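You operate a simulated robot arm through the tools that you are given. There is no shell and no other tool.

You are at the controls of a simulated robot arm. One attempt, no reset.

JOB
Put things in order on the top of the mortar bench. At the end: the grey rubbing stone stands where the grey mortar cube stood; the beige wooden block from the top of the mortar bench stands where the grey rubbing stone stood; the red bowl stands where the small red brick (carton) stood; the small red brick stands on top of the black thin paver; the grey mortar cube from the top of the mortar bench stands where the red bowl stood; whatever was shut is shut again. Leave all else as you found it, and nothing knocked over.

Only the result counts: the job must be done as asked and must still hold three seconds after the hand-in. Knocking over, shifting, dropping, spilling or breaking anything else fails it.

ROBOT AND FRAMES
A 6-joint arm with a two-finger gripper, fixed in place. Base frame: the origin is at the foot of the arm, x ahead of it, y to its left, z up; the work surface is at about z = 0. Lengths are in m, angles in degrees, forces in N, time in s.
With the tool pointing down near the work surface it reaches from about 0.18 to 0.48 m from the base axis. Its first joint turns from -66.0 to 66.0 degrees. Payload 1.76 kg.
Tool frame: the origin (TCP) lies between the finger pads and is the grasp point; the fingertips stand 0.029 m ahead of it; z points along the fingers, y is the line along which they close. The gripper opens to 0.082 m; its body begins 0.058 m behind the TCP.
Orientation is told as [roll, pitch, yaw] about the base's x, y, z axes, in that order, counted from this pose: with the fingers straight down and closing along the base's y, the tool's x points along the base's -x, its y along +y and its z along -z.

CONTROLS
- The arm moves only by the tool servo_tool. Its argument "commands" is a list that holds one entry, the list of rows, each a list of 6 numbers: the shift along the base's x, y, z in m, then the turn, a rotation vector about the base's x, y, z in degrees. In form: [[[dx, dy, dz, wx, wy, wz], ...]]. A call has 1 to 20 rows; each row shifts and turns the commanded pose from where the row before left it. "jaw" is the opening in per cent of the stroke, from 0 (shut) to 100 (fully open), set as the call begins (left out, the last holds). Rows are played at 5 a second. More than 0.05 m and 8.6 degrees between two rows, or a gripper value outside its range, and nothing of the call is played. A pose out of reach is approached as far as the arm can. The call stops where the force on the tool passes 40 N (or 10 N more than at its start, if that is more) or the arm is blocked; 0.2 s more then pass. The fingers move at their own pace (about 0.2035 m/s each) and stop on an object; they squeeze with about 34 N. The grip force told is the motor's: it shows also when the fingers shut on nothing. Time passes only in rows, and 0.2 s behind the last, so rows that do not move let the fingers close. The reply holds the time, the measured pose of the TCP, the force on the tool along the base axes, the opening and the grip force, in the units named above and with some noise, with the torque about the TCP (base axes, N m) and any sound that the robot's microphone picked up.
- Cameras (640 x 400 px; columns grow to the right, rows downward): "scene" is fixed at [0.0697, 0.3519, 0.4162]; the picture's right is [-0.58, -0.81, 0.00], its down [-0.53, 0.38, -0.76] and it looks along [0.62, -0.44, -0.65] (base axes); focal length 214 px, centre (320, 200). "wrist" rides on the gripper at [0.079, 0.004, -0.09] in the tool frame; the picture's right is [-0.05, 1.00, 0.00], its down [-0.71, -0.04, -0.71] and it looks along [-0.71, -0.04, 0.71] (tool axes); focal length 256 px, centre (320, 200).
- snapshot(camera): a new picture of that camera. The clock stands still meanwhile.
- probe_pixels(camera, pixels): for up to 12 pixels [column, row] of the newest picture of that camera ("zoom" is the newest enlarged one), the place [x, y, z] in the base frame of the surface seen there, good to about 0.003 m. The clock stands still meanwhile.
- enlarge(camera, box): a new picture of the part [left, top, right, bottom] of that camera's present view, enlarged. The clock stands still meanwhile.
- sign_off(): hands the job in; it is judged then, once.

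Open the gripper and draw the arm clear of the work before you hand the job in, unless the task says otherwise.

The tools are called as name(argument=value, ...) on one line, values as JSON. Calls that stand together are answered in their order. servo_tool: Moves the arm, as the interface text tells. Its arguments: {"type":"object","properties":{"commands":{"type":"array","items":{"type":"array","items":{"type":"array","items":{"type":"number"}}}},"jaw":{"type":"number"}},"required":["commands"]} The other tools are called the same way: snapshot (camera) takes a picture; probe_pixels (camera, pixels) gives the place of the surface under pixels of a picture; enlarge (camera, box) takes an enlarged picture of a part of a camera's view; sign_off () hands the job in.

At the start:

```text
clock: 0.0
ee_pos: [0.2395, -0.0331, 0.3319]
ee_rot: [-0.1, -0.1, 0.1]
force: [-0.6, 0.5, 0.7]
torque: [-0.03, 0.0, -0.03]
gripper_width: 0.0823
grasp_force: 0.1
```

scene: 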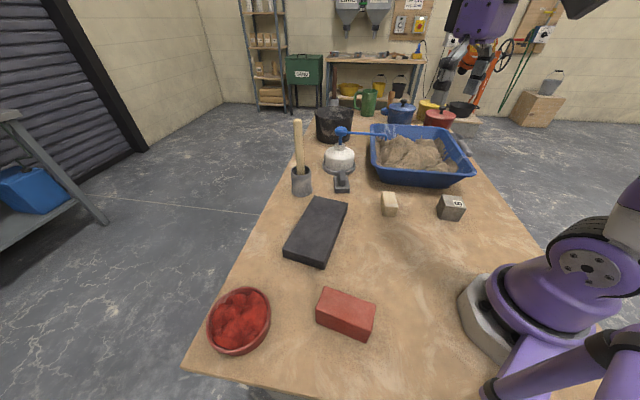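
wrist: 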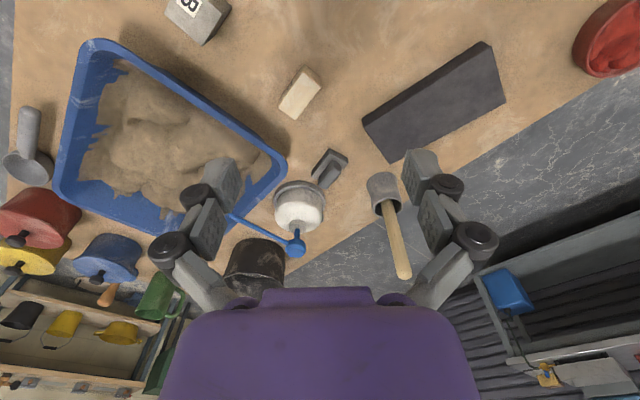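

The scene picture shows the red bowl (240,320), the red brick (345,313), the black paver (317,230), the beige block (389,203), the grey cube (450,207) and a grey item (341,183) that may be the rubbing stone. I enlarge parts to identify them.

enlarge(camera="scene", box=[270, 100, 490, 240])

enlarge(camera="wrist", box=[150, 0, 470, 200])

```text
2.86 times, centred on (380, 170) of scene
```

zoom: 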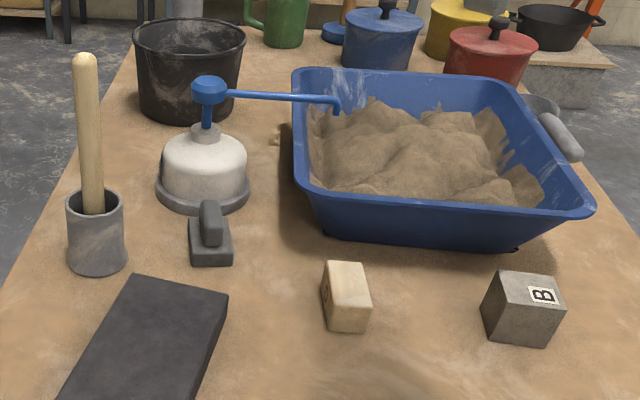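

```text
2.00 times, centred on (310, 100) of wrist
```

zoom: 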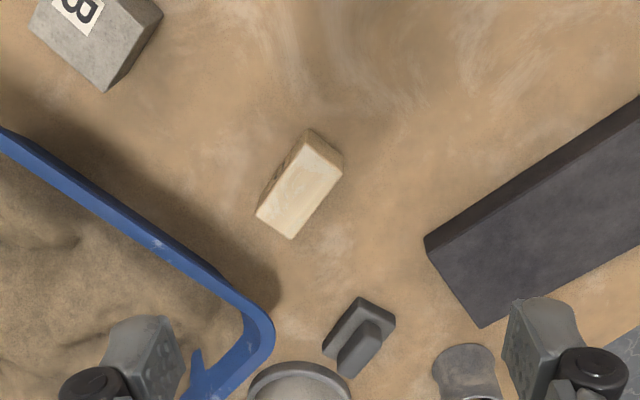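

The rubbing stone is the small stone with a handle at (341,183), beside the white plunger bottle. I probe the corners and outlines of the objects.

snapshot(camera="scene")

enlarge(camera="scene", box=[190, 250, 400, 380])

probe_pixels(camera="scene", pixels=[[325, 289], [375, 304], [366, 336], [317, 319], [345, 300], [240, 315], [240, 288], [209, 320], [271, 318], [238, 354], [317, 230], [330, 250]])

```text
taken
```

scene: 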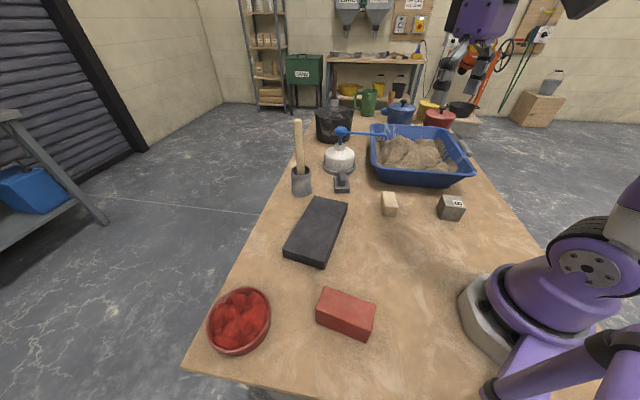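

```text
3.05 times, centred on (295, 315) of scene
```

zoom: 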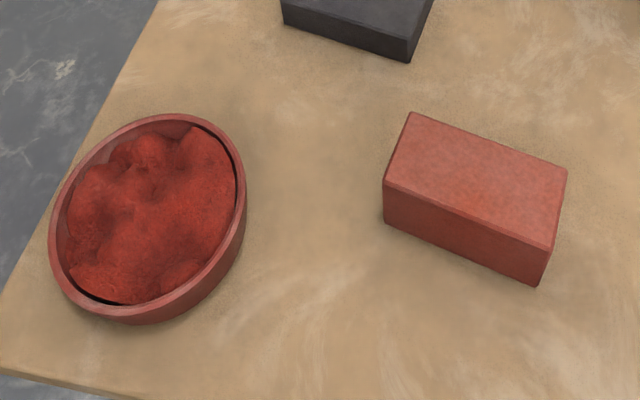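

```text
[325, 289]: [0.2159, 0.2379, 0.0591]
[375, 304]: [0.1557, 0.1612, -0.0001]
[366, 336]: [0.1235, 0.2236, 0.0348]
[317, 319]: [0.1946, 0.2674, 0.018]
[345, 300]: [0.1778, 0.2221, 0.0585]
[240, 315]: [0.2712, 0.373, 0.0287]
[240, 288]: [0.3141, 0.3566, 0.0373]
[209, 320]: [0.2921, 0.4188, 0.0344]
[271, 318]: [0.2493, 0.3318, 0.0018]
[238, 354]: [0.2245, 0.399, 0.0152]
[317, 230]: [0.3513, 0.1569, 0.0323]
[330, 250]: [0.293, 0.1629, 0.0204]
```

The bowl holds red powder and is probably wider than the gripper. I probe its rim and the brick's corners in this zoom.

probe_pixels(camera="zoom", pixels=[[412, 117], [562, 171], [547, 246], [390, 187], [386, 219], [537, 281], [476, 180], [178, 117], [53, 232], [242, 185], [135, 318], [150, 220]])

probe_pixels(camera="scene", pixels=[[316, 198], [346, 205], [325, 264], [286, 247], [320, 220], [310, 240], [300, 225]])

```text
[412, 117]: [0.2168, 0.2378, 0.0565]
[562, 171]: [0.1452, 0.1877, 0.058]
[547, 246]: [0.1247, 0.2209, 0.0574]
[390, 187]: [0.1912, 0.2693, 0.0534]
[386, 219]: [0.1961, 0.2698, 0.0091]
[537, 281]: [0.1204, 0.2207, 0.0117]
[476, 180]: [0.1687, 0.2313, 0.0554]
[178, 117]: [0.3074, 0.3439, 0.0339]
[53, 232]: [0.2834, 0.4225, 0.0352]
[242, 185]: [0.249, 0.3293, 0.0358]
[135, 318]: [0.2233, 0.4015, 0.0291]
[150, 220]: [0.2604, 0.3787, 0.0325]
```

```text
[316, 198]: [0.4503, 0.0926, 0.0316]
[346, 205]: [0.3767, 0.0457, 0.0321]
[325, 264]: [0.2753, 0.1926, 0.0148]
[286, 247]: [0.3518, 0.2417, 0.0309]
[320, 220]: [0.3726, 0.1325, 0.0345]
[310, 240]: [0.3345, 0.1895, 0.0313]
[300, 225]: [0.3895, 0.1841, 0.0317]
```

Brick top centre comes out at about (0.170, 0.229), with its long axis near 35° and its top at z≈0.056. The bowl centre is about (0.266, 0.374) with rim diameter ≈0.10. Next I measure the cube, block and stone in a zoom.

enlarge(camera="scene", box=[310, 155, 480, 260])

```text
3.76 times, centred on (395, 208) of scene
```

zoom: 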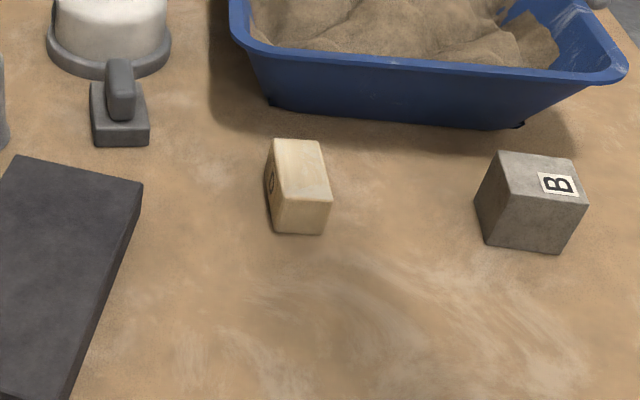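

The zoom shows the block at (300,185), the cube at (530,200) and the stone at (120,105). I probe their corners.

probe_pixels(camera="zoom", pixels=[[277, 142], [317, 143], [329, 198], [283, 200], [300, 170], [500, 154], [571, 161], [586, 203], [514, 197], [488, 240], [560, 250], [540, 180]])

probe_pixels(camera="zoom", pixels=[[93, 84], [145, 90], [148, 130], [97, 130], [97, 143], [147, 143], [108, 62], [130, 62], [133, 95], [112, 95], [122, 75], [122, 110]])

probe_pixels(camera="zoom", pixels=[[275, 230], [320, 232], [266, 180], [18, 158], [140, 185], [136, 205], [270, 102], [520, 125], [248, 40], [600, 78], [110, 75], [50, 60]])

```text
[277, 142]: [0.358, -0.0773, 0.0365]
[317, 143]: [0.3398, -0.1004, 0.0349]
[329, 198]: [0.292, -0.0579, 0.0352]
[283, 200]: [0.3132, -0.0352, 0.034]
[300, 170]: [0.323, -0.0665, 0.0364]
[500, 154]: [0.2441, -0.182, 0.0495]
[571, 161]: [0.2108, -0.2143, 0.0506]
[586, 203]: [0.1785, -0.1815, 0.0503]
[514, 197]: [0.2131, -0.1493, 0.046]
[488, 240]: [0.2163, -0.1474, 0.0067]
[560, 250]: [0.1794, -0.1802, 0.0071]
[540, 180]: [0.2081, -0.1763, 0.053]
```

```text
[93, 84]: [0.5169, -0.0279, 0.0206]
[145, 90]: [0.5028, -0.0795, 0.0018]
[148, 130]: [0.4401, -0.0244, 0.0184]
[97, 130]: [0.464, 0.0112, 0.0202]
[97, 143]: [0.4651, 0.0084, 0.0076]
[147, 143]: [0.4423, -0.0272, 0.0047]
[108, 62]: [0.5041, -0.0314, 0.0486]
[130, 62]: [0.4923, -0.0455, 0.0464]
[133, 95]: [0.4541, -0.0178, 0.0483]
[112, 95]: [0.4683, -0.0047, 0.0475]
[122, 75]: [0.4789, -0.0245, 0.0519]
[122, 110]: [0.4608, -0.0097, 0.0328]
```

```text
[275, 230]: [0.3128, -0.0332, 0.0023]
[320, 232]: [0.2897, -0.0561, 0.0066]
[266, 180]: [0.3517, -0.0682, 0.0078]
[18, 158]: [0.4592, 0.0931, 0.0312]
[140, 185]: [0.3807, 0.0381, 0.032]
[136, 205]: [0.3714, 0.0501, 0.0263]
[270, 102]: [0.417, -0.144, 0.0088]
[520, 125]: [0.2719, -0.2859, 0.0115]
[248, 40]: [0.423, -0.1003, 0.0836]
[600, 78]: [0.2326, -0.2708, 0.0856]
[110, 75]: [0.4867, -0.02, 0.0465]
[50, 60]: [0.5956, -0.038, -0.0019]
```

The geometry is now clear. The block is centred at (0.326,-0.068) and the cube at (0.212,-0.182). The stone is near (0.479,-0.026) with a narrow handle. I start with the brick and move above it with yaw 35°, high enough to clear everything.

servo_tool(commands=[[[-0.007, 0.0262, -0.012, 0, 0, 3.5], [-0.007, 0.0262, -0.012, 0, 0, 3.5], [-0.007, 0.0262, -0.012, 0, 0, 3.5], [-0.007, 0.0262, -0.012, 0, 0, 3.5], [-0.007, 0.0262, -0.012, 0, 0, 3.5], [-0.007, 0.0262, -0.012, 0, 0, 3.5], [-0.007, 0.0262, -0.012, 0, 0, 3.5], [-0.007, 0.0262, -0.012, 0, 0, 3.5], [-0.007, 0.0262, -0.012, 0, 0, 3.5], [-0.007, 0.0262, -0.012, 0, 0, 3.5], [0, 0, 0, 0, 0, 0]]], jaw=100)

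snapshot(camera="wrist")

snapshot(camera="scene")

```text
clock: 2.4
ee_pos: [0.1695, 0.2291, 0.2113]
ee_rot: [0.0, -0.2, 34.9]
force: [-0.9, -0.2, 0.0]
torque: [0.01, -0.01, -0.03]
gripper_width: 0.082
grasp_force: 0.0
```

```text
taken
```

wrist: 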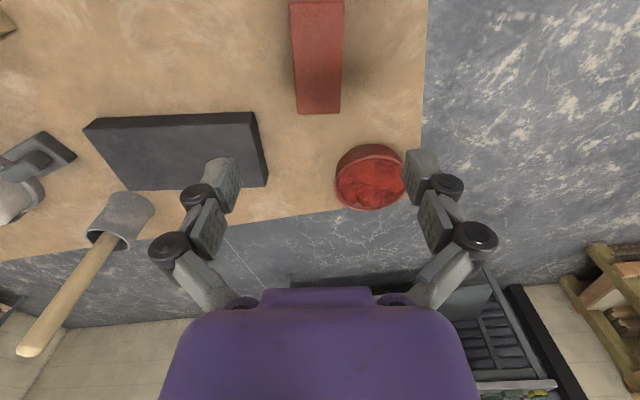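

```text
taken
```

scene: 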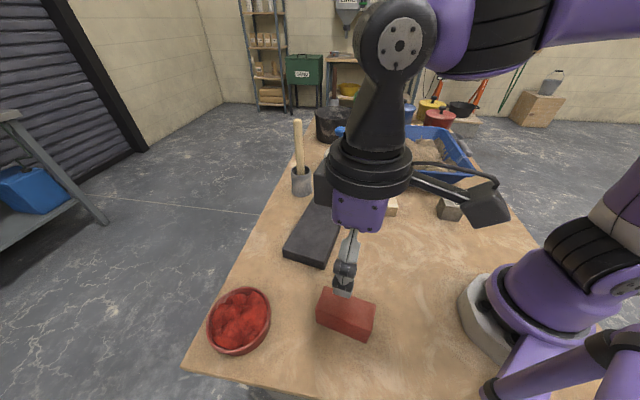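

The wrist view shows the brick aligned with the tool, columns 292–343, so it sits centred between the fingers. I probe the brick edges and the bowl rim from here for a second estimate.

probe_pixels(camera="wrist", pixels=[[298, 84], [341, 84], [297, 40], [342, 40], [318, 60], [318, 10], [370, 148], [337, 176], [403, 178], [368, 207], [370, 180], [370, 160]])

enlarge(camera="wrist", box=[280, 80, 460, 220])

```text
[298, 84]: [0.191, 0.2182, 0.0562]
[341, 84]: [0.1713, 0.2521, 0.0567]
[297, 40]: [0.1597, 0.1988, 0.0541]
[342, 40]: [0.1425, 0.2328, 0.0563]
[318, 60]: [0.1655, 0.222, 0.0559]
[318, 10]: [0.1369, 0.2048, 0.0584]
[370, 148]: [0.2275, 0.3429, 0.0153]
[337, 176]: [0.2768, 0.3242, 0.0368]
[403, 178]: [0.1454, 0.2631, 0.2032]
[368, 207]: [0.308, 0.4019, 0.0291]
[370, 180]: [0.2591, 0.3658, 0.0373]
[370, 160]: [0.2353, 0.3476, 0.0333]
```

```text
2.86 times, centred on (370, 150) of wrist
```

zoom: 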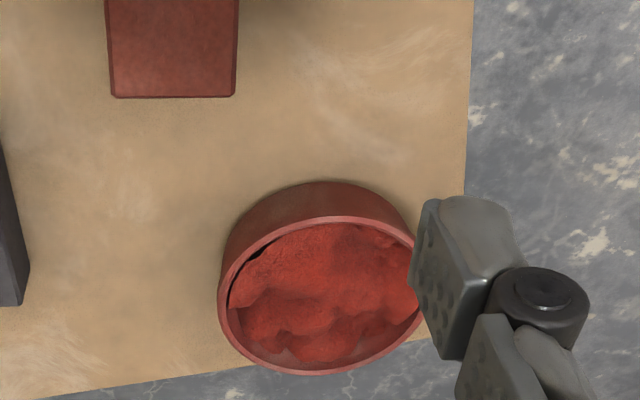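

The brick midline passes through (0.1695,0.228), so the tool is well centred. I descend to TCP z≈0.036 and close.

servo_tool(commands=[[[0, 0, -0.03, 0, 0, 0], [0, 0, -0.03, 0, 0, 0], [0, 0, -0.03, 0, 0, 0], [0, 0, -0.03, 0, 0, 0], [0, 0, -0.025, 0, 0, 0], [0, 0, -0.015, 0, 0, 0], [0, 0, -0.015, 0, 0, 0], [0, 0, -0.005, 0, 0, 0], [0, 0, 0, 0, 0, 0]]], jaw=100)

servo_tool(commands=[[[0, 0, 0, 0, 0, 0], [0, 0, 0, 0, 0, 0], [0, 0, 0, 0, 0, 0]]], jaw=0)

snapshot(camera="scene")

```text
clock: 4.4
ee_pos: [0.1694, 0.2274, 0.031]
ee_rot: [-0.1, -0.1, 35.0]
force: [-0.8, -0.1, -0.1]
torque: [0.01, 0.02, -0.01]
gripper_width: 0.0823
grasp_force: 0.2
```

```text
clock: 5.2
ee_pos: [0.1715, 0.2276, 0.0315]
ee_rot: [-0.1, -0.1, 35.1]
force: [3.7, -1.6, 11.5]
torque: [-0.24, -0.04, -0.07]
gripper_width: 0.0437
grasp_force: 33.6
```

```text
taken
```

scene: 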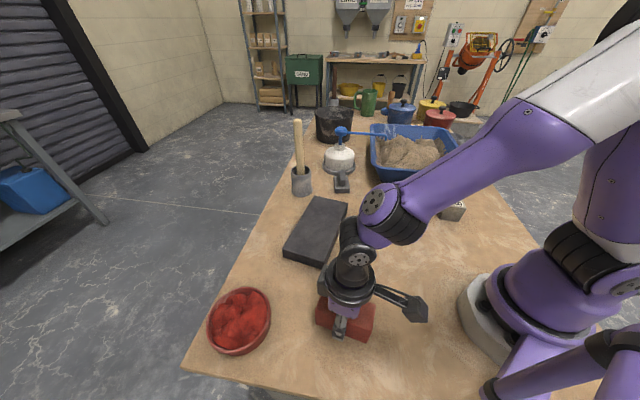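

The brick is gripped, opening 0.0437 m and grip force 33.6 N. I lift it straight up and check that it hangs well.

servo_tool(commands=[[[0, 0, 0.01, 0, 0, 0], [0, 0, 0.02, 0, 0, 0], [0, 0, 0.03, 0, 0, 0], [0, 0, 0.03, 0, 0, 0], [0, 0, 0, 0, 0, 0]]])

snapshot(camera="scene")

snapshot(camera="wrist")

```text
clock: 6.4
ee_pos: [0.1699, 0.2287, 0.1221]
ee_rot: [0.0, -0.1, 34.9]
force: [0.1, -0.2, -0.1]
torque: [-0.02, -0.01, 0.02]
gripper_width: 0.0001
grasp_force: 28.3
```

```text
taken
```

scene: 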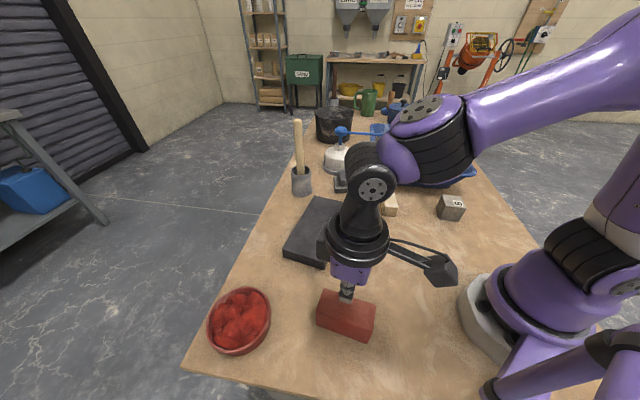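

```text
taken
```

wrist: 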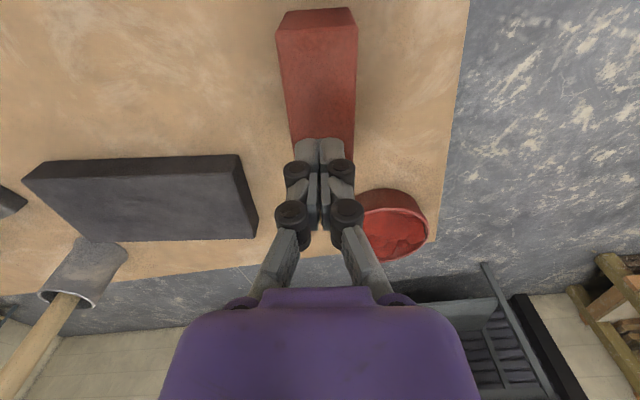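

The brick slipped out: the opening is 0.0001 and the brick is still on the table at (345,315). I probe its present position and look closer before retrying more gently.

probe_pixels(camera="wrist", pixels=[[278, 35], [355, 30], [284, 80], [354, 80], [290, 120], [353, 120], [320, 60], [315, 15]])

enlarge(camera="scene", box=[280, 240, 420, 350])

```text
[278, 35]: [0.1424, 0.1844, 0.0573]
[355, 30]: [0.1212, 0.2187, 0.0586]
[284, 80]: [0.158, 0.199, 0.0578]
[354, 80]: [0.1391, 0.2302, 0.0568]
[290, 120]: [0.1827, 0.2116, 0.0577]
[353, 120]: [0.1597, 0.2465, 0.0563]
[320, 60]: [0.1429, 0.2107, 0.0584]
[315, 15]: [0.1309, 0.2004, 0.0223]
```

```text
3.64 times, centred on (350, 295) of scene
```

zoom: 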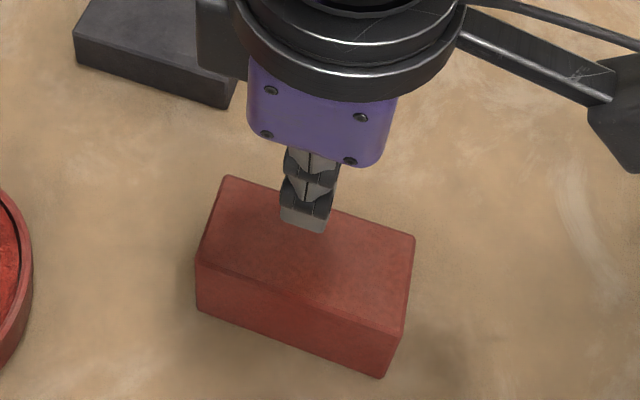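

The brick has not moved. I reopen, go down to z≈0.038 so that the tips stay clear of the table, and close with a longer wait.

servo_tool(commands=[[[0, 0, 0, 0, 0, 0], [0, 0, 0, 0, 0, 0], [0, 0, -0.03, 0, 0, 0], [0, 0, -0.03, 0, 0, 0], [0, 0, -0.012, 0, 0, 0], [0, 0, -0.01, 0, 0, 0], [0, 0, 0, 0, 0, 0]]], jaw=100)

servo_tool(commands=[[[0, 0, 0, 0, 0, 0], [0, 0, 0, 0, 0, 0], [0, 0, 0, 0, 0, 0], [0, 0, 0, 0, 0, 0], [0, 0, 0, 0, 0, 0]]], jaw=0)

servo_tool(commands=[[[0, 0, 0.002, 0, 0, 0], [0, 0, 0.002, 0, 0, 0], [0, 0, 0, 0, 0, 0]]])

```text
clock: 8.0
ee_pos: [0.1694, 0.2286, 0.0393]
ee_rot: [0.0, -0.2, 35.0]
force: [-0.1, 0.1, 1.0]
torque: [0.04, 0.02, -0.02]
gripper_width: 0.082
grasp_force: 0.1
```

```text
clock: 9.2
ee_pos: [0.171, 0.2297, 0.0408]
ee_rot: [-0.1, -0.2, 35.0]
force: [1.5, 2.0, 25.5]
torque: [0.04, -0.02, 0.07]
gripper_width: 0.0438
grasp_force: 34.1
```

```text
clock: 10.0
ee_pos: [0.1692, 0.2276, 0.0436]
ee_rot: [-0.1, -0.1, 35.1]
force: [-0.3, 0.6, -2.9]
torque: [-0.01, 0.0, 0.05]
gripper_width: 0.0435
grasp_force: 33.4
```

The closing motion preloaded the tool upward by 25 N, and after 4 mm of lift it now reads -2.9 N with the opening still 0.0435. I continue upward in small steps to see whether it holds.

servo_tool(commands=[[[0, 0, 0.003, 0, 0, 0], [0, 0, 0.003, 0, 0, 0], [0, 0, 0.003, 0, 0, 0], [0, 0, 0, 0, 0, 0]]])

enlarge(camera="scene", box=[280, 240, 420, 350])

```text
clock: 11.0
ee_pos: [0.1715, 0.2285, 0.0533]
ee_rot: [-0.1, 0.1, 35.0]
force: [0.5, 0.8, -3.7]
torque: [-0.02, -0.02, 0.0]
gripper_width: 0.0435
grasp_force: 33.4
```

```text
3.64 times, centred on (350, 295) of scene
```

zoom: 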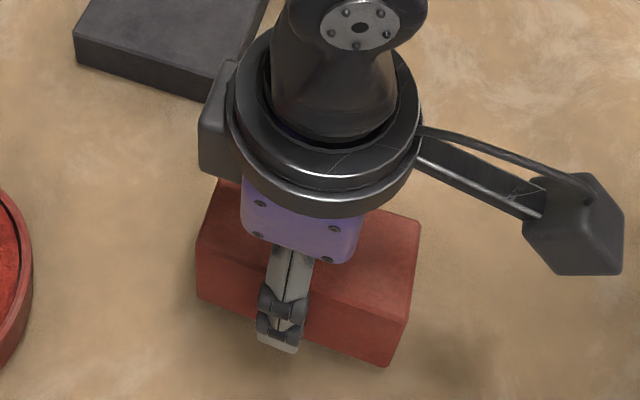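

The load is now -3.7 N, about 0.37 kg, and steady, so the brick is in hand this time. I raise it further at moderate speed.

servo_tool(commands=[[[0, 0, 0.005, 0, 0, 0], [0, 0, 0.008, 0, 0, 0], [0, 0, 0.01, 0, 0, 0], [0, 0, 0.01, 0, 0, 0], [0, 0, 0.01, 0, 0, 0], [0, 0, 0.008, 0, 0, 0], [0, 0, 0, 0, 0, 0]]])

snapshot(camera="wrist")

snapshot(camera="scene")

```text
clock: 12.6
ee_pos: [0.1702, 0.2293, 0.1032]
ee_rot: [-0.1, -0.1, 34.9]
force: [0.3, 0.6, -3.6]
torque: [0.03, -0.02, -0.02]
gripper_width: 0.0437
grasp_force: 34.5
```

```text
taken
```

wrist: 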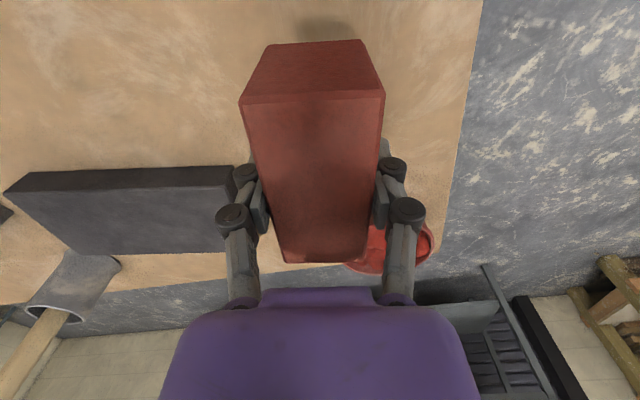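

```text
taken
```

scene: 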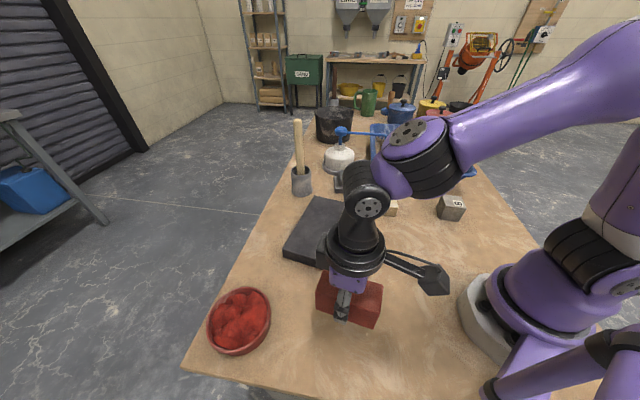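

The brick hangs level in the grip. I probe its top and the paver's corners to fix the placing target.

probe_pixels(camera="wrist", pixels=[[250, 108], [378, 100], [315, 180], [315, 240], [232, 200], [225, 245], [105, 250], [12, 196], [120, 210]])

probe_pixels(camera="scene", pixels=[[318, 199], [344, 205], [288, 246], [322, 260], [300, 224], [310, 230]])

```text
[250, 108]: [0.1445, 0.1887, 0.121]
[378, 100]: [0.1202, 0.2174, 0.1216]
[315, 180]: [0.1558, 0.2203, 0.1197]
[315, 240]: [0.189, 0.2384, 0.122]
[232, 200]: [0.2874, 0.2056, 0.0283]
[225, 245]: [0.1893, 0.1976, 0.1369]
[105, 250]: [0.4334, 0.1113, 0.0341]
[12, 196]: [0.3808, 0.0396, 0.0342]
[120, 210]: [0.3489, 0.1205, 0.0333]
```

```text
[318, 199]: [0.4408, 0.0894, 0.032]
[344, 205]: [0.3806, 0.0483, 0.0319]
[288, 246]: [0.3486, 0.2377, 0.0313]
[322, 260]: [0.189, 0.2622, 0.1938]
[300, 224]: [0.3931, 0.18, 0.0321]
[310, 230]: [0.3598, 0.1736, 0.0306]
```

The brick's top is 0.018 above the TCP, so its bottom is about 0.039 below. The paver top is z≈0.0325 with its centre near (0.3635,0.1425). I carry the brick over slowly at a safe height.

servo_tool(commands=[[[0.008, -0.0035, 0.004, 0, 0, 0], [0.014, -0.006, 0.004, 0, 0, 0], [0.016, -0.0072, 0.004, 0, 0, 0], [0.016, -0.0072, 0, 0, 0, 0], [0.016, -0.0072, 0, 0, 0, 0], [0.016, -0.0072, 0, 0, 0, 0], [0.016, -0.0072, 0, 0, 0, 0], [0.016, -0.0072, 0, 0, 0, 0], [0.016, -0.0072, 0, 0, 0, 0], [0.016, -0.0072, 0, 0, 0, 0], [0.016, -0.0072, 0, 0, 0, 0], [0.016, -0.0072, 0, 0, 0, 0], [0.011, -0.0048, 0, 0, 0, 0], [0, 0, 0, 0, 0, 0]]])

snapshot(camera="wrist")

snapshot(camera="scene")

```text
clock: 15.6
ee_pos: [0.362, 0.1419, 0.1147]
ee_rot: [-0.2, 0.1, 34.9]
force: [-0.1, -0.1, -3.9]
torque: [-0.01, -0.01, 0.0]
gripper_width: 0.0437
grasp_force: 33.6
```

```text
taken
```

wrist: 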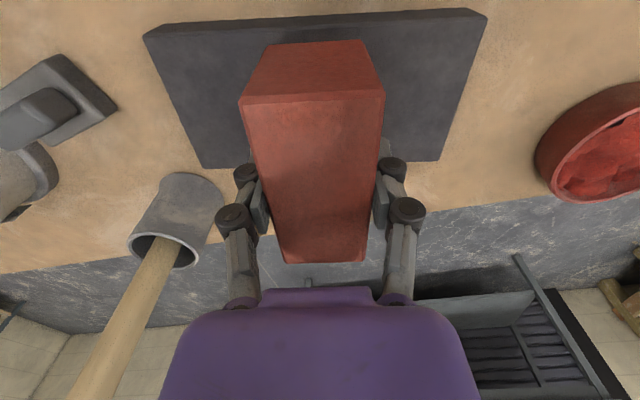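

```text
taken
```

scene: 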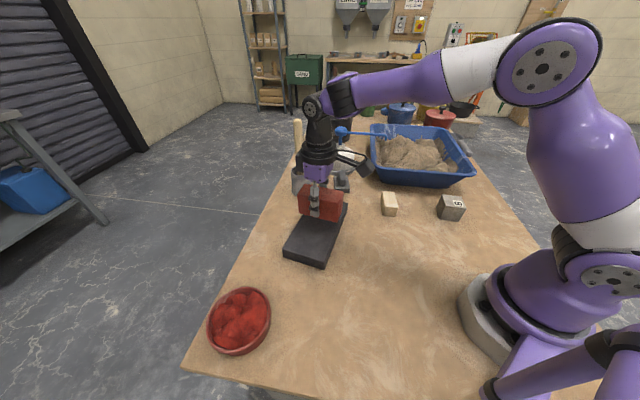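

The brick is above the paver. I probe the paver's corners and the pestle stick for clearance.

probe_pixels(camera="wrist", pixels=[[150, 40], [484, 18], [206, 160], [436, 156], [165, 255], [110, 340], [185, 185], [200, 235], [250, 105], [378, 98], [285, 255], [362, 255]])

enlarge(camera="scene", box=[260, 90, 420, 280])

```text
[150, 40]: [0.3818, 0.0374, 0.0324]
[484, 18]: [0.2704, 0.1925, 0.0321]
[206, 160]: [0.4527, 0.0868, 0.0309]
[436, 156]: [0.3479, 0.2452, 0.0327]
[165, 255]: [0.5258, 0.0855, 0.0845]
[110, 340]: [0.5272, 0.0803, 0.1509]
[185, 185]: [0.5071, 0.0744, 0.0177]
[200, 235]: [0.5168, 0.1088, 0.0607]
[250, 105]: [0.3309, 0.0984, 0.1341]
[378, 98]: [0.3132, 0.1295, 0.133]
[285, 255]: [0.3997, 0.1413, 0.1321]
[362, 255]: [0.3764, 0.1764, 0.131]
```

```text
2.11 times, centred on (340, 185) of scene
```

zoom: 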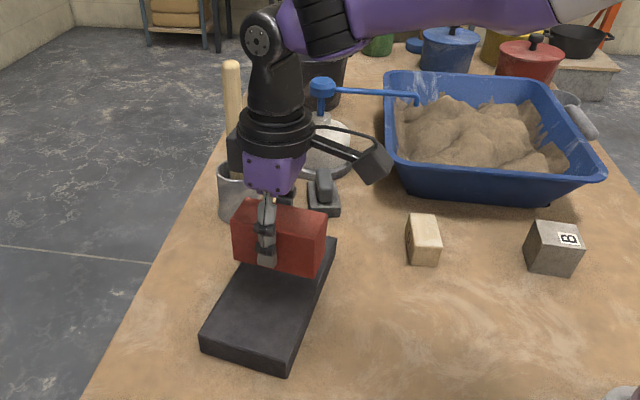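

The paver's centre is (0.363,0.1405), and the mug and stick at (0.52,0.09) are far enough away. I shift slightly and lower the brick towards the paver top, watching the force.

servo_tool(commands=[[[0.003, 0.0, -0.008, 0, 0, 0], [0, 0, -0.01, 0, 0, 0], [0, 0, -0.01, 0, 0, 0], [0, 0, -0.008, 0, 0, 0], [0, 0, -0.003, 0, 0, 0], [0, 0, 0, 0, 0, 0]]])

servo_tool(commands=[[[0, 0, -0.001, 0, 0, 0], [0, 0, -0.001, 0, 0, 0], [0, 0, 0, 0, 0, 0]]])

```text
clock: 17.0
ee_pos: [0.3678, 0.1424, 0.0754]
ee_rot: [-0.2, -0.1, 34.9]
force: [0.7, 0.5, -3.7]
torque: [0.04, 0.0, 0.01]
gripper_width: 0.0435
grasp_force: 34.4
```

```text
clock: 17.8
ee_pos: [0.3659, 0.1415, 0.0743]
ee_rot: [0.0, 0.0, 35.1]
force: [0.3, -0.5, -3.8]
torque: [-0.01, -0.03, 0.01]
gripper_width: 0.0436
grasp_force: 33.7
```

The load is still -3.8 N, so no contact yet. I lower in 1 mm steps.

servo_tool(commands=[[[0, 0, -0.001, 0, 0, 0], [0, 0, -0.001, 0, 0, 0], [0, 0, 0, 0, 0, 0]]])

enlarge(camera="scene", box=[270, 150, 370, 280])

```text
clock: 18.6
ee_pos: [0.3673, 0.1425, 0.0727]
ee_rot: [-0.1, 0.0, 35.0]
force: [0.2, 0.3, -3.7]
torque: [0.09, -0.04, 0.01]
gripper_width: 0.0434
grasp_force: 34.0
```

```text
3.08 times, centred on (320, 215) of scene
```

zoom: 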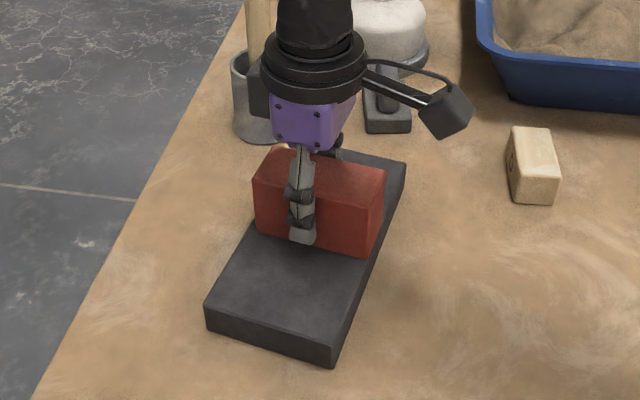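

The brick sits within the paver's width, just above it. I lower further until contact shows.

servo_tool(commands=[[[0, 0, -0.001, 0, 0, 0], [0, 0, 0, 0, 0, 0]]])

servo_tool(commands=[[[0, 0, -0.001, 0, 0, 0], [0, 0, 0, 0, 0, 0]]])

servo_tool(commands=[[[0, 0, -0.001, 0, 0, 0], [0, 0, 0, 0, 0, 0]]])

```text
clock: 19.2
ee_pos: [0.3673, 0.1423, 0.0728]
ee_rot: [-0.1, 0.0, 35.0]
force: [-8.4, -3.5, 22.9]
torque: [0.0, 0.12, 0.06]
gripper_width: 0.0437
grasp_force: 34.0
```

```text
clock: 19.8
ee_pos: [0.3678, 0.143, 0.0715]
ee_rot: [-0.1, -0.1, 35.1]
force: [-3.6, -2.6, 25.4]
torque: [-0.12, 0.09, 0.01]
gripper_width: 0.0439
grasp_force: 33.9
```

```text
clock: 20.4
ee_pos: [0.3659, 0.143, 0.0698]
ee_rot: [-0.2, -0.3, 35.0]
force: [3.6, -2.6, 24.7]
torque: [-0.08, -0.13, 0.02]
gripper_width: 0.0437
grasp_force: 34.0
```

Contact is made, 23–25 N upward at z≈0.072. I relax by rising 2 mm and then open the jaw.

servo_tool(commands=[[[0, 0, 0.001, 0, 0, 0], [0, 0, 0, 0, 0, 0]]])

servo_tool(commands=[[[0, 0, 0, 0, 0, 0], [0, 0, 0, 0, 0, 0]]], jaw=100)

servo_tool(commands=[[[0, 0, 0.02, 0, 0, 0], [0, 0, 0.03, 0, 0, 0], [0, 0, 0.04, 0, 0, 0], [0, 0, 0, 0, 0, 0]]])

snapshot(camera="wrist")

snapshot(camera="scene")

```text
clock: 21.0
ee_pos: [0.3663, 0.1427, 0.0694]
ee_rot: [-0.1, 0.0, 35.1]
force: [6.7, 0.2, 8.1]
torque: [0.19, -0.77, -0.09]
gripper_width: 0.0434
grasp_force: 33.8
```

```text
clock: 21.6
ee_pos: [0.3657, 0.1417, 0.0701]
ee_rot: [-0.1, 0.0, 34.9]
force: [0.6, 0.3, 0.1]
torque: [0.01, -0.01, 0.0]
gripper_width: 0.0818
grasp_force: 0.0
```

```text
clock: 22.6
ee_pos: [0.3667, 0.1427, 0.1624]
ee_rot: [-0.1, 0.0, 35.0]
force: [0.3, 0.3, 0.9]
torque: [-0.04, 0.02, -0.02]
gripper_width: 0.0821
grasp_force: 0.0
```

```text
taken
```

wrist: 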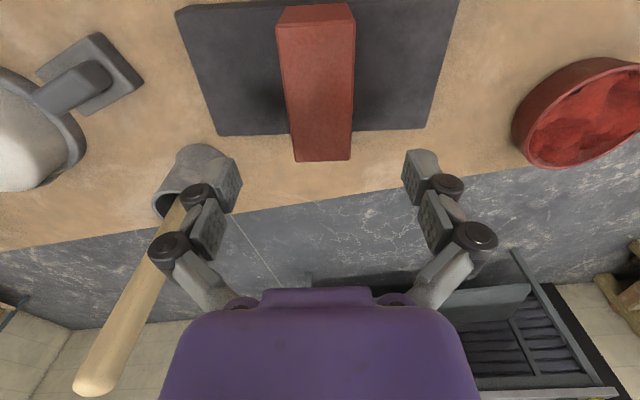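

```text
taken
```

scene: 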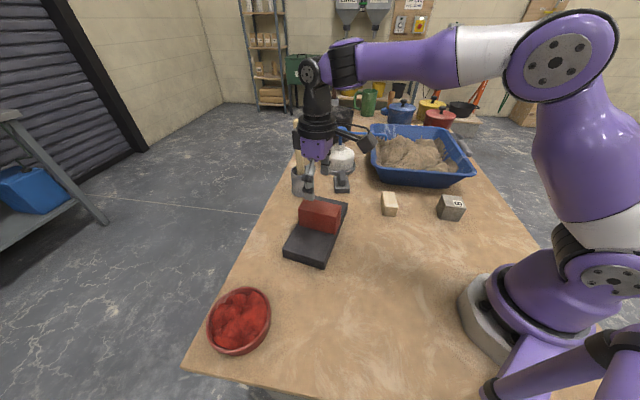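

The brick stands on the paver. I zoom in to check its seating and whether the paver shifted.

enlarge(camera="wrist", box=[160, 0, 480, 200])

probe_pixels(camera="wrist", pixels=[[284, 28], [352, 20], [297, 158], [349, 157], [318, 90], [220, 132], [428, 127], [180, 12], [456, 2], [350, 129], [295, 132]])

```text
2.00 times, centred on (320, 100) of wrist
```

zoom: 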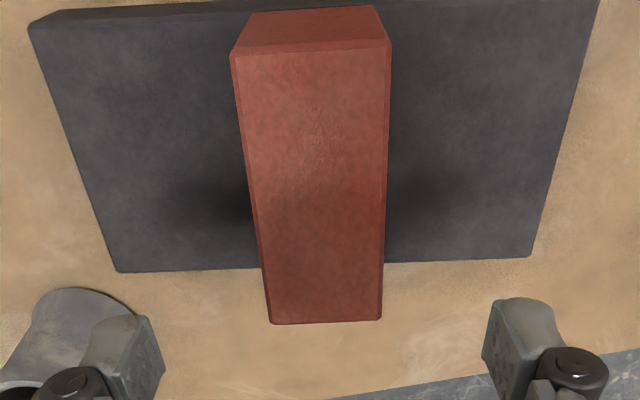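

```text
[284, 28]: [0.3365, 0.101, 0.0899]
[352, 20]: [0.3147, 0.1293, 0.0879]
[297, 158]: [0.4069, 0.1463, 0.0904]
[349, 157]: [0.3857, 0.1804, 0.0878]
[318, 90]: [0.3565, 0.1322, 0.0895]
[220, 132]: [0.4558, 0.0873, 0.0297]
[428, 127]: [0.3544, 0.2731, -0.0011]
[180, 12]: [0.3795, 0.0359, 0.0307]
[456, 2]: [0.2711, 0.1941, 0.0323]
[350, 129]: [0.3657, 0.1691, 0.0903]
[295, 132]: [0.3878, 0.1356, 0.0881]
```

Brick centre (0.361,0.139) matches the paver centre and it sits flat. Next is the bowl: I move over its near rim with the jaw line radial (yaw ≈ -33.6°) and look at it closely.

servo_tool(commands=[[[0, 0, 0.02, 0, 0, 0], [-0.0091, 0.0137, 0, 0, 0, -4.9], [-0.0091, 0.0137, 0, 0, 0, -4.9], [-0.0091, 0.0137, 0, 0, 0, -4.9], [-0.0091, 0.0137, 0, 0, 0, -4.9], [-0.0091, 0.0137, 0, 0, 0, -4.9], [-0.0091, 0.0137, 0, 0, 0, -4.9], [-0.0091, 0.0137, 0, 0, 0, -4.9], [-0.0091, 0.0137, 0, 0, 0, -4.9], [-0.0091, 0.0137, 0, 0, 0, -4.9], [-0.0091, 0.0137, 0, 0, 0, -4.9], [-0.0091, 0.0137, 0, 0, 0, -4.9], [-0.0091, 0.0137, 0, 0, 0, -4.9], [-0.0091, 0.0137, 0, 0, 0, -4.9], [-0.0091, 0.0137, 0, 0, 0, -4.9], [0, 0, 0, 0, 0, 0]]], jaw=30)

snapshot(camera="wrist")

snapshot(camera="scene")

```text
clock: 26.0
ee_pos: [0.2387, 0.3333, 0.1803]
ee_rot: [-0.1, 0.0, -33.7]
force: [-0.9, -0.2, 0.3]
torque: [-0.02, 0.02, 0.0]
gripper_width: 0.0244
grasp_force: 0.0
```

```text
taken
```

wrist: 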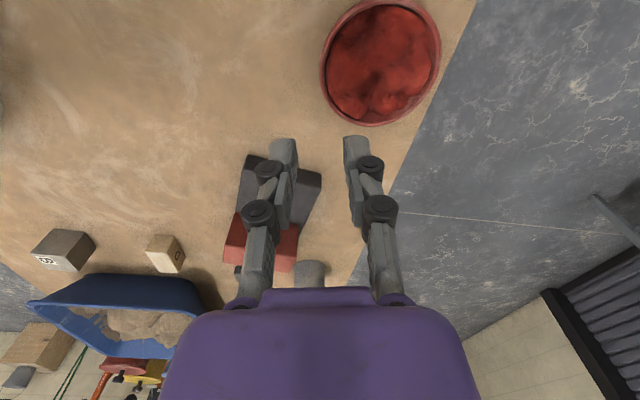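

```text
taken
```

scene: 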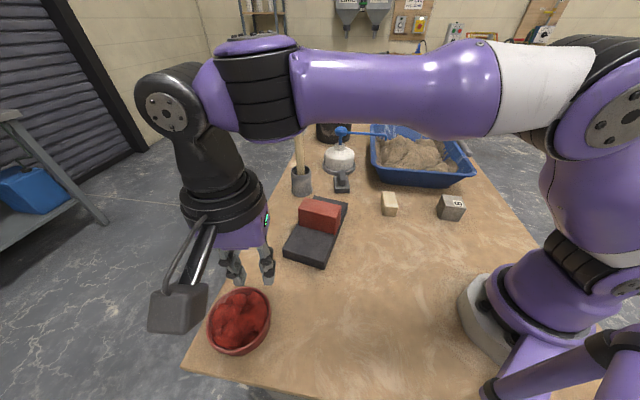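

The jaws now straddle the near rim line of the bowl as seen in the wrist view (bowl centred at (380,65)). I zoom in and probe the rim and the fill level.

enlarge(camera="wrist", box=[290, 0, 480, 160])

probe_pixels(camera="wrist", pixels=[[322, 70], [326, 70], [331, 70], [340, 70], [437, 45], [428, 45], [376, 123], [376, 117], [375, 4], [355, 110], [400, 118], [380, 65]])

```text
2.50 times, centred on (385, 80) of wrist
```

zoom: 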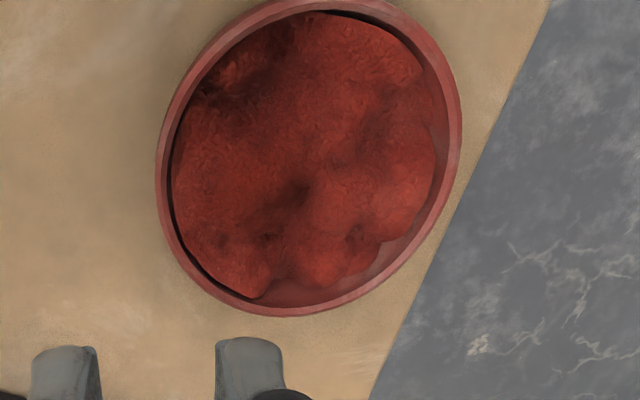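

```text
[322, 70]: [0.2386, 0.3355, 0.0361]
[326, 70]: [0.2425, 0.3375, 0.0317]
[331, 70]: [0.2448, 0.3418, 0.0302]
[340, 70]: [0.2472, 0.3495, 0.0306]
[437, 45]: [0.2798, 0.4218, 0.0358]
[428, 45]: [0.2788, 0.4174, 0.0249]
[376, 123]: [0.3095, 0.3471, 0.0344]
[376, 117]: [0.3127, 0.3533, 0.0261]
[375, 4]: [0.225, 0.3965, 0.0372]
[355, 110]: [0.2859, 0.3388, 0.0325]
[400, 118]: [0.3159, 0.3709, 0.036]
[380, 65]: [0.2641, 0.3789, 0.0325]
```

Rim fit: centre ≈(0.267,0.3745), radius ≈0.049, rim z≈0.036, fill ≈0.031 near the rim. I shift to the wall mid-line at (0.241,0.335), set the jaw to about 20% and come down to z≈0.09 for a closer look.

servo_tool(commands=[[[0.0023, 0.002, -0.03, 0, 0, 0], [0, 0, -0.03, 0, 0, 0], [0, 0, -0.025, 0, 0, 0], [0, 0, 0, 0, 0, 0]]], jaw=22)

snapshot(camera="wrist")

enlarge(camera="scene", box=[180, 220, 320, 370])

```text
clock: 27.0
ee_pos: [0.2408, 0.3359, 0.0955]
ee_rot: [-0.2, 0.0, -33.6]
force: [-0.2, 0.1, 0.7]
torque: [-0.01, -0.02, 0.02]
gripper_width: 0.0179
grasp_force: 0.0
```

```text
taken
```

wrist: 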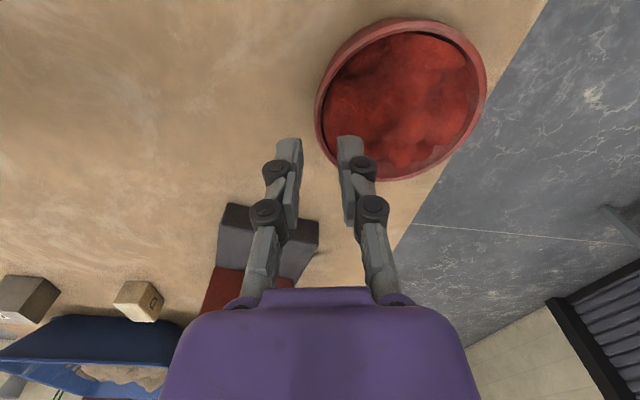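

```text
2.67 times, centred on (250, 295) of scene
```

zoom: 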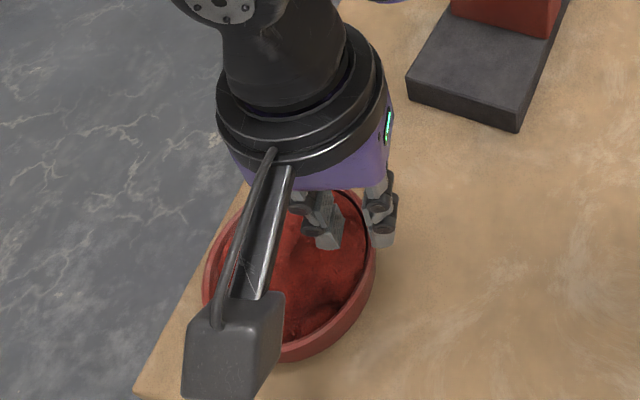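

The inner finger is over the bowl's inside and the outer finger is outside the wall. I descend in small steps watching for contact force.

servo_tool(commands=[[[0, 0, -0.01, 0, 0, 0], [0, 0, -0.01, 0, 0, 0], [0, 0, -0.005, 0, 0, 0], [0, 0, -0.003, 0, 0, 0], [0, 0, 0, 0, 0, 0]]])

servo_tool(commands=[[[0, 0, -0.002, 0, 0, 0], [0, 0, -0.002, 0, 0, 0], [0, 0, 0, 0, 0, 0]]])

enlarge(camera="scene", box=[180, 220, 320, 370])

snapshot(camera="wrist")

```text
clock: 28.2
ee_pos: [0.2405, 0.336, 0.0679]
ee_rot: [-0.1, -0.1, -33.6]
force: [0.1, -0.2, -0.6]
torque: [-0.02, -0.02, 0.0]
gripper_width: 0.018
grasp_force: 0.0
```

```text
clock: 29.0
ee_pos: [0.2424, 0.3356, 0.0637]
ee_rot: [-0.1, -0.1, -33.6]
force: [-0.7, -0.3, -0.2]
torque: [0.02, 0.01, 0.0]
gripper_width: 0.0178
grasp_force: 0.0
```

```text
2.67 times, centred on (250, 295) of scene
```

zoom: 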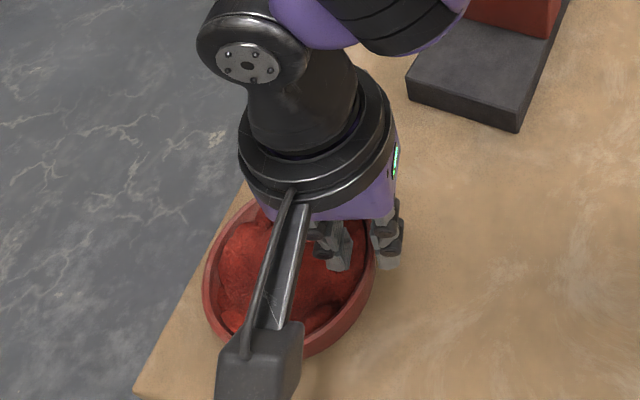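

```text
taken
```

wrist: 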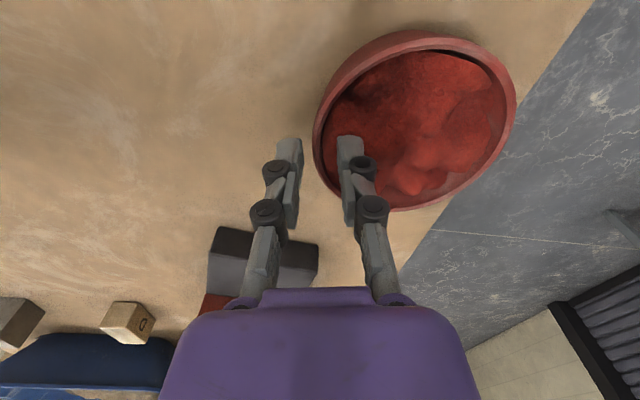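

No contact force yet at tip height ≈0.032. I continue down in 2 mm steps.

servo_tool(commands=[[[0, 0, -0.002, 0, 0, 0], [0, 0, -0.002, 0, 0, 0], [0, 0, 0, 0, 0, 0]]])

servo_tool(commands=[[[0, 0, -0.002, 0, 0, 0], [0, 0, -0.002, 0, 0, 0], [0, 0, 0, 0, 0, 0]]])

enlarge(camera="wrist", box=[220, 20, 540, 220])

```text
clock: 29.8
ee_pos: [0.2413, 0.3356, 0.0591]
ee_rot: [0.0, -0.1, -33.6]
force: [-0.3, 0.4, -0.3]
torque: [0.05, 0.0, 0.0]
gripper_width: 0.0179
grasp_force: 0.1
```

```text
clock: 30.6
ee_pos: [0.241, 0.335, 0.0561]
ee_rot: [-0.1, -0.1, -33.6]
force: [-0.2, 0.8, 0.6]
torque: [-0.03, -0.01, -0.04]
gripper_width: 0.0181
grasp_force: 0.1
```

```text
2.00 times, centred on (380, 120) of wrist
```

zoom: 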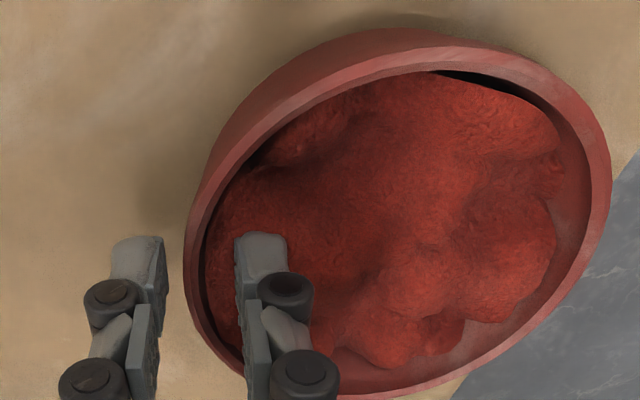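

There is still no contact at tip height ≈0.024, so the fill does not block the finger. I will not squeeze the sloped wall. Instead I go slightly deeper and use the inner finger as a hook to slide the bowl flat along the table to the brick's old place.

servo_tool(commands=[[[0, 0, -0.002, 0, 0, 0], [0, 0, -0.002, 0, 0, 0], [0, 0, -0.002, 0, 0, 0], [0, 0, 0, 0, 0, 0]]])

servo_tool(commands=[[[-0.0011, -0.0017, 0, 0, 0, 0], [-0.0011, -0.0017, 0, 0, 0, 0], [-0.0011, -0.0017, 0, 0, 0, 0], [-0.0011, -0.0017, 0, 0, 0, 0], [-0.0011, -0.0017, 0, 0, 0, 0], [0, 0, 0, 0, 0, 0]]])

enlarge(camera="wrist", box=[220, 20, 540, 220])

snapshot(camera="scene")

```text
clock: 31.6
ee_pos: [0.2412, 0.3359, 0.0504]
ee_rot: [-0.1, -0.1, -33.6]
force: [-0.1, 0.1, -0.7]
torque: [-0.02, 0.0, 0.04]
gripper_width: 0.0181
grasp_force: 0.0
```

```text
clock: 33.0
ee_pos: [0.2354, 0.3282, 0.05]
ee_rot: [-0.1, 0.0, -33.6]
force: [1.1, 0.7, 1.2]
torque: [0.06, -0.01, -0.01]
gripper_width: 0.0191
grasp_force: 0.4
```

```text
2.00 times, centred on (380, 120) of wrist
```

zoom: 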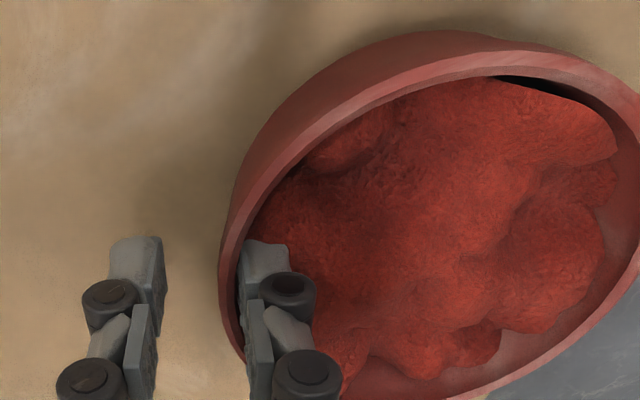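

```text
taken
```

scene: 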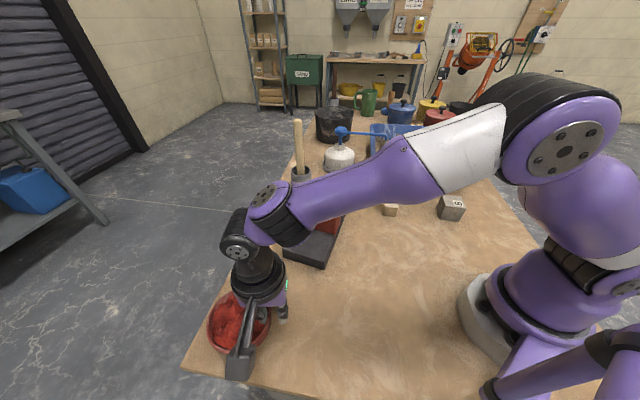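

The finger touches the inner wall: force (1.1,0.7,1.2), opening widened to 0.0191. I drag slowly along the direction (-0.556,-0.831).

servo_tool(commands=[[[-0.0022, -0.0033, 0, 0, 0, 0], [-0.0033, -0.005, 0, 0, 0, 0], [-0.0033, -0.005, 0, 0, 0, 0], [-0.0033, -0.005, 0, 0, 0, 0], [-0.0033, -0.005, 0, 0, 0, 0], [-0.0033, -0.005, 0, 0, 0, 0], [-0.0033, -0.005, 0, 0, 0, 0], [-0.0033, -0.005, 0, 0, 0, 0], [0, 0, 0, 0, 0, 0]]])

snapshot(camera="scene")

snapshot(camera="wrist")

```text
clock: 35.0
ee_pos: [0.2107, 0.2889, 0.0498]
ee_rot: [-0.1, -0.1, -33.6]
force: [0.9, 0.7, 0.0]
torque: [0.03, -0.01, -0.03]
gripper_width: 0.0189
grasp_force: 0.7
```

```text
taken
```

scene: 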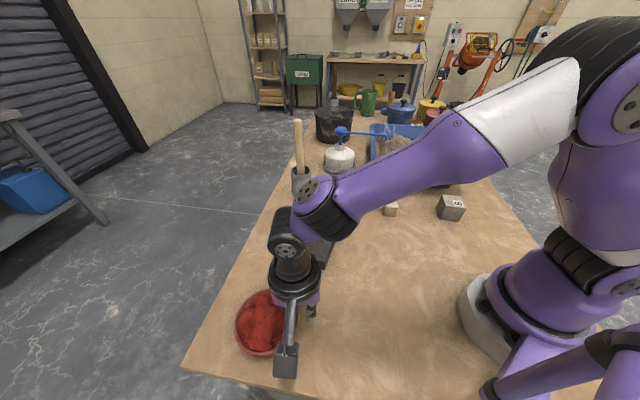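

```text
taken
```

wrist: 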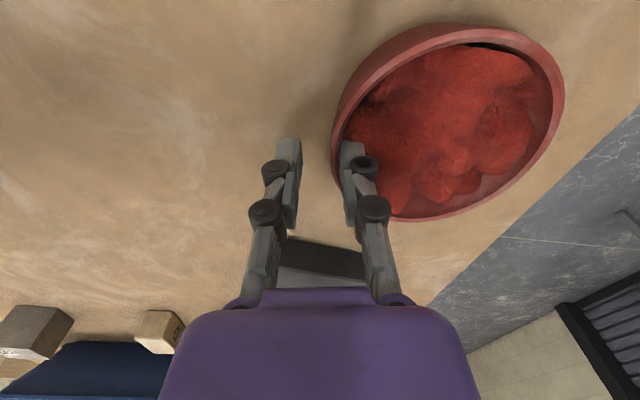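

The bowl slides along level with about 1 N of force. I probe the rim to locate its centre now.

probe_pixels(camera="wrist", pixels=[[334, 145], [562, 95], [500, 34], [430, 220], [380, 65], [500, 190], [545, 65], [540, 150]])

probe_pixels(camera="scene", pixels=[[237, 330], [250, 297], [262, 291], [243, 350], [255, 355]])

```text
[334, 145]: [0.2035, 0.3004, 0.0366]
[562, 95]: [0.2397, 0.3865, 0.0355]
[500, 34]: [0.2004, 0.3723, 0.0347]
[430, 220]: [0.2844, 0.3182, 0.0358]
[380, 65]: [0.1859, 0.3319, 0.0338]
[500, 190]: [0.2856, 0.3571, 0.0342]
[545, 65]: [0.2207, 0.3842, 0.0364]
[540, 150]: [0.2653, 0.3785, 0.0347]
```

```text
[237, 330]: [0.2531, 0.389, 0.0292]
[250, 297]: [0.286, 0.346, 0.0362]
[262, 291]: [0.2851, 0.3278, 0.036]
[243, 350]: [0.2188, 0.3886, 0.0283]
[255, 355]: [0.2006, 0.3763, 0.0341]
```

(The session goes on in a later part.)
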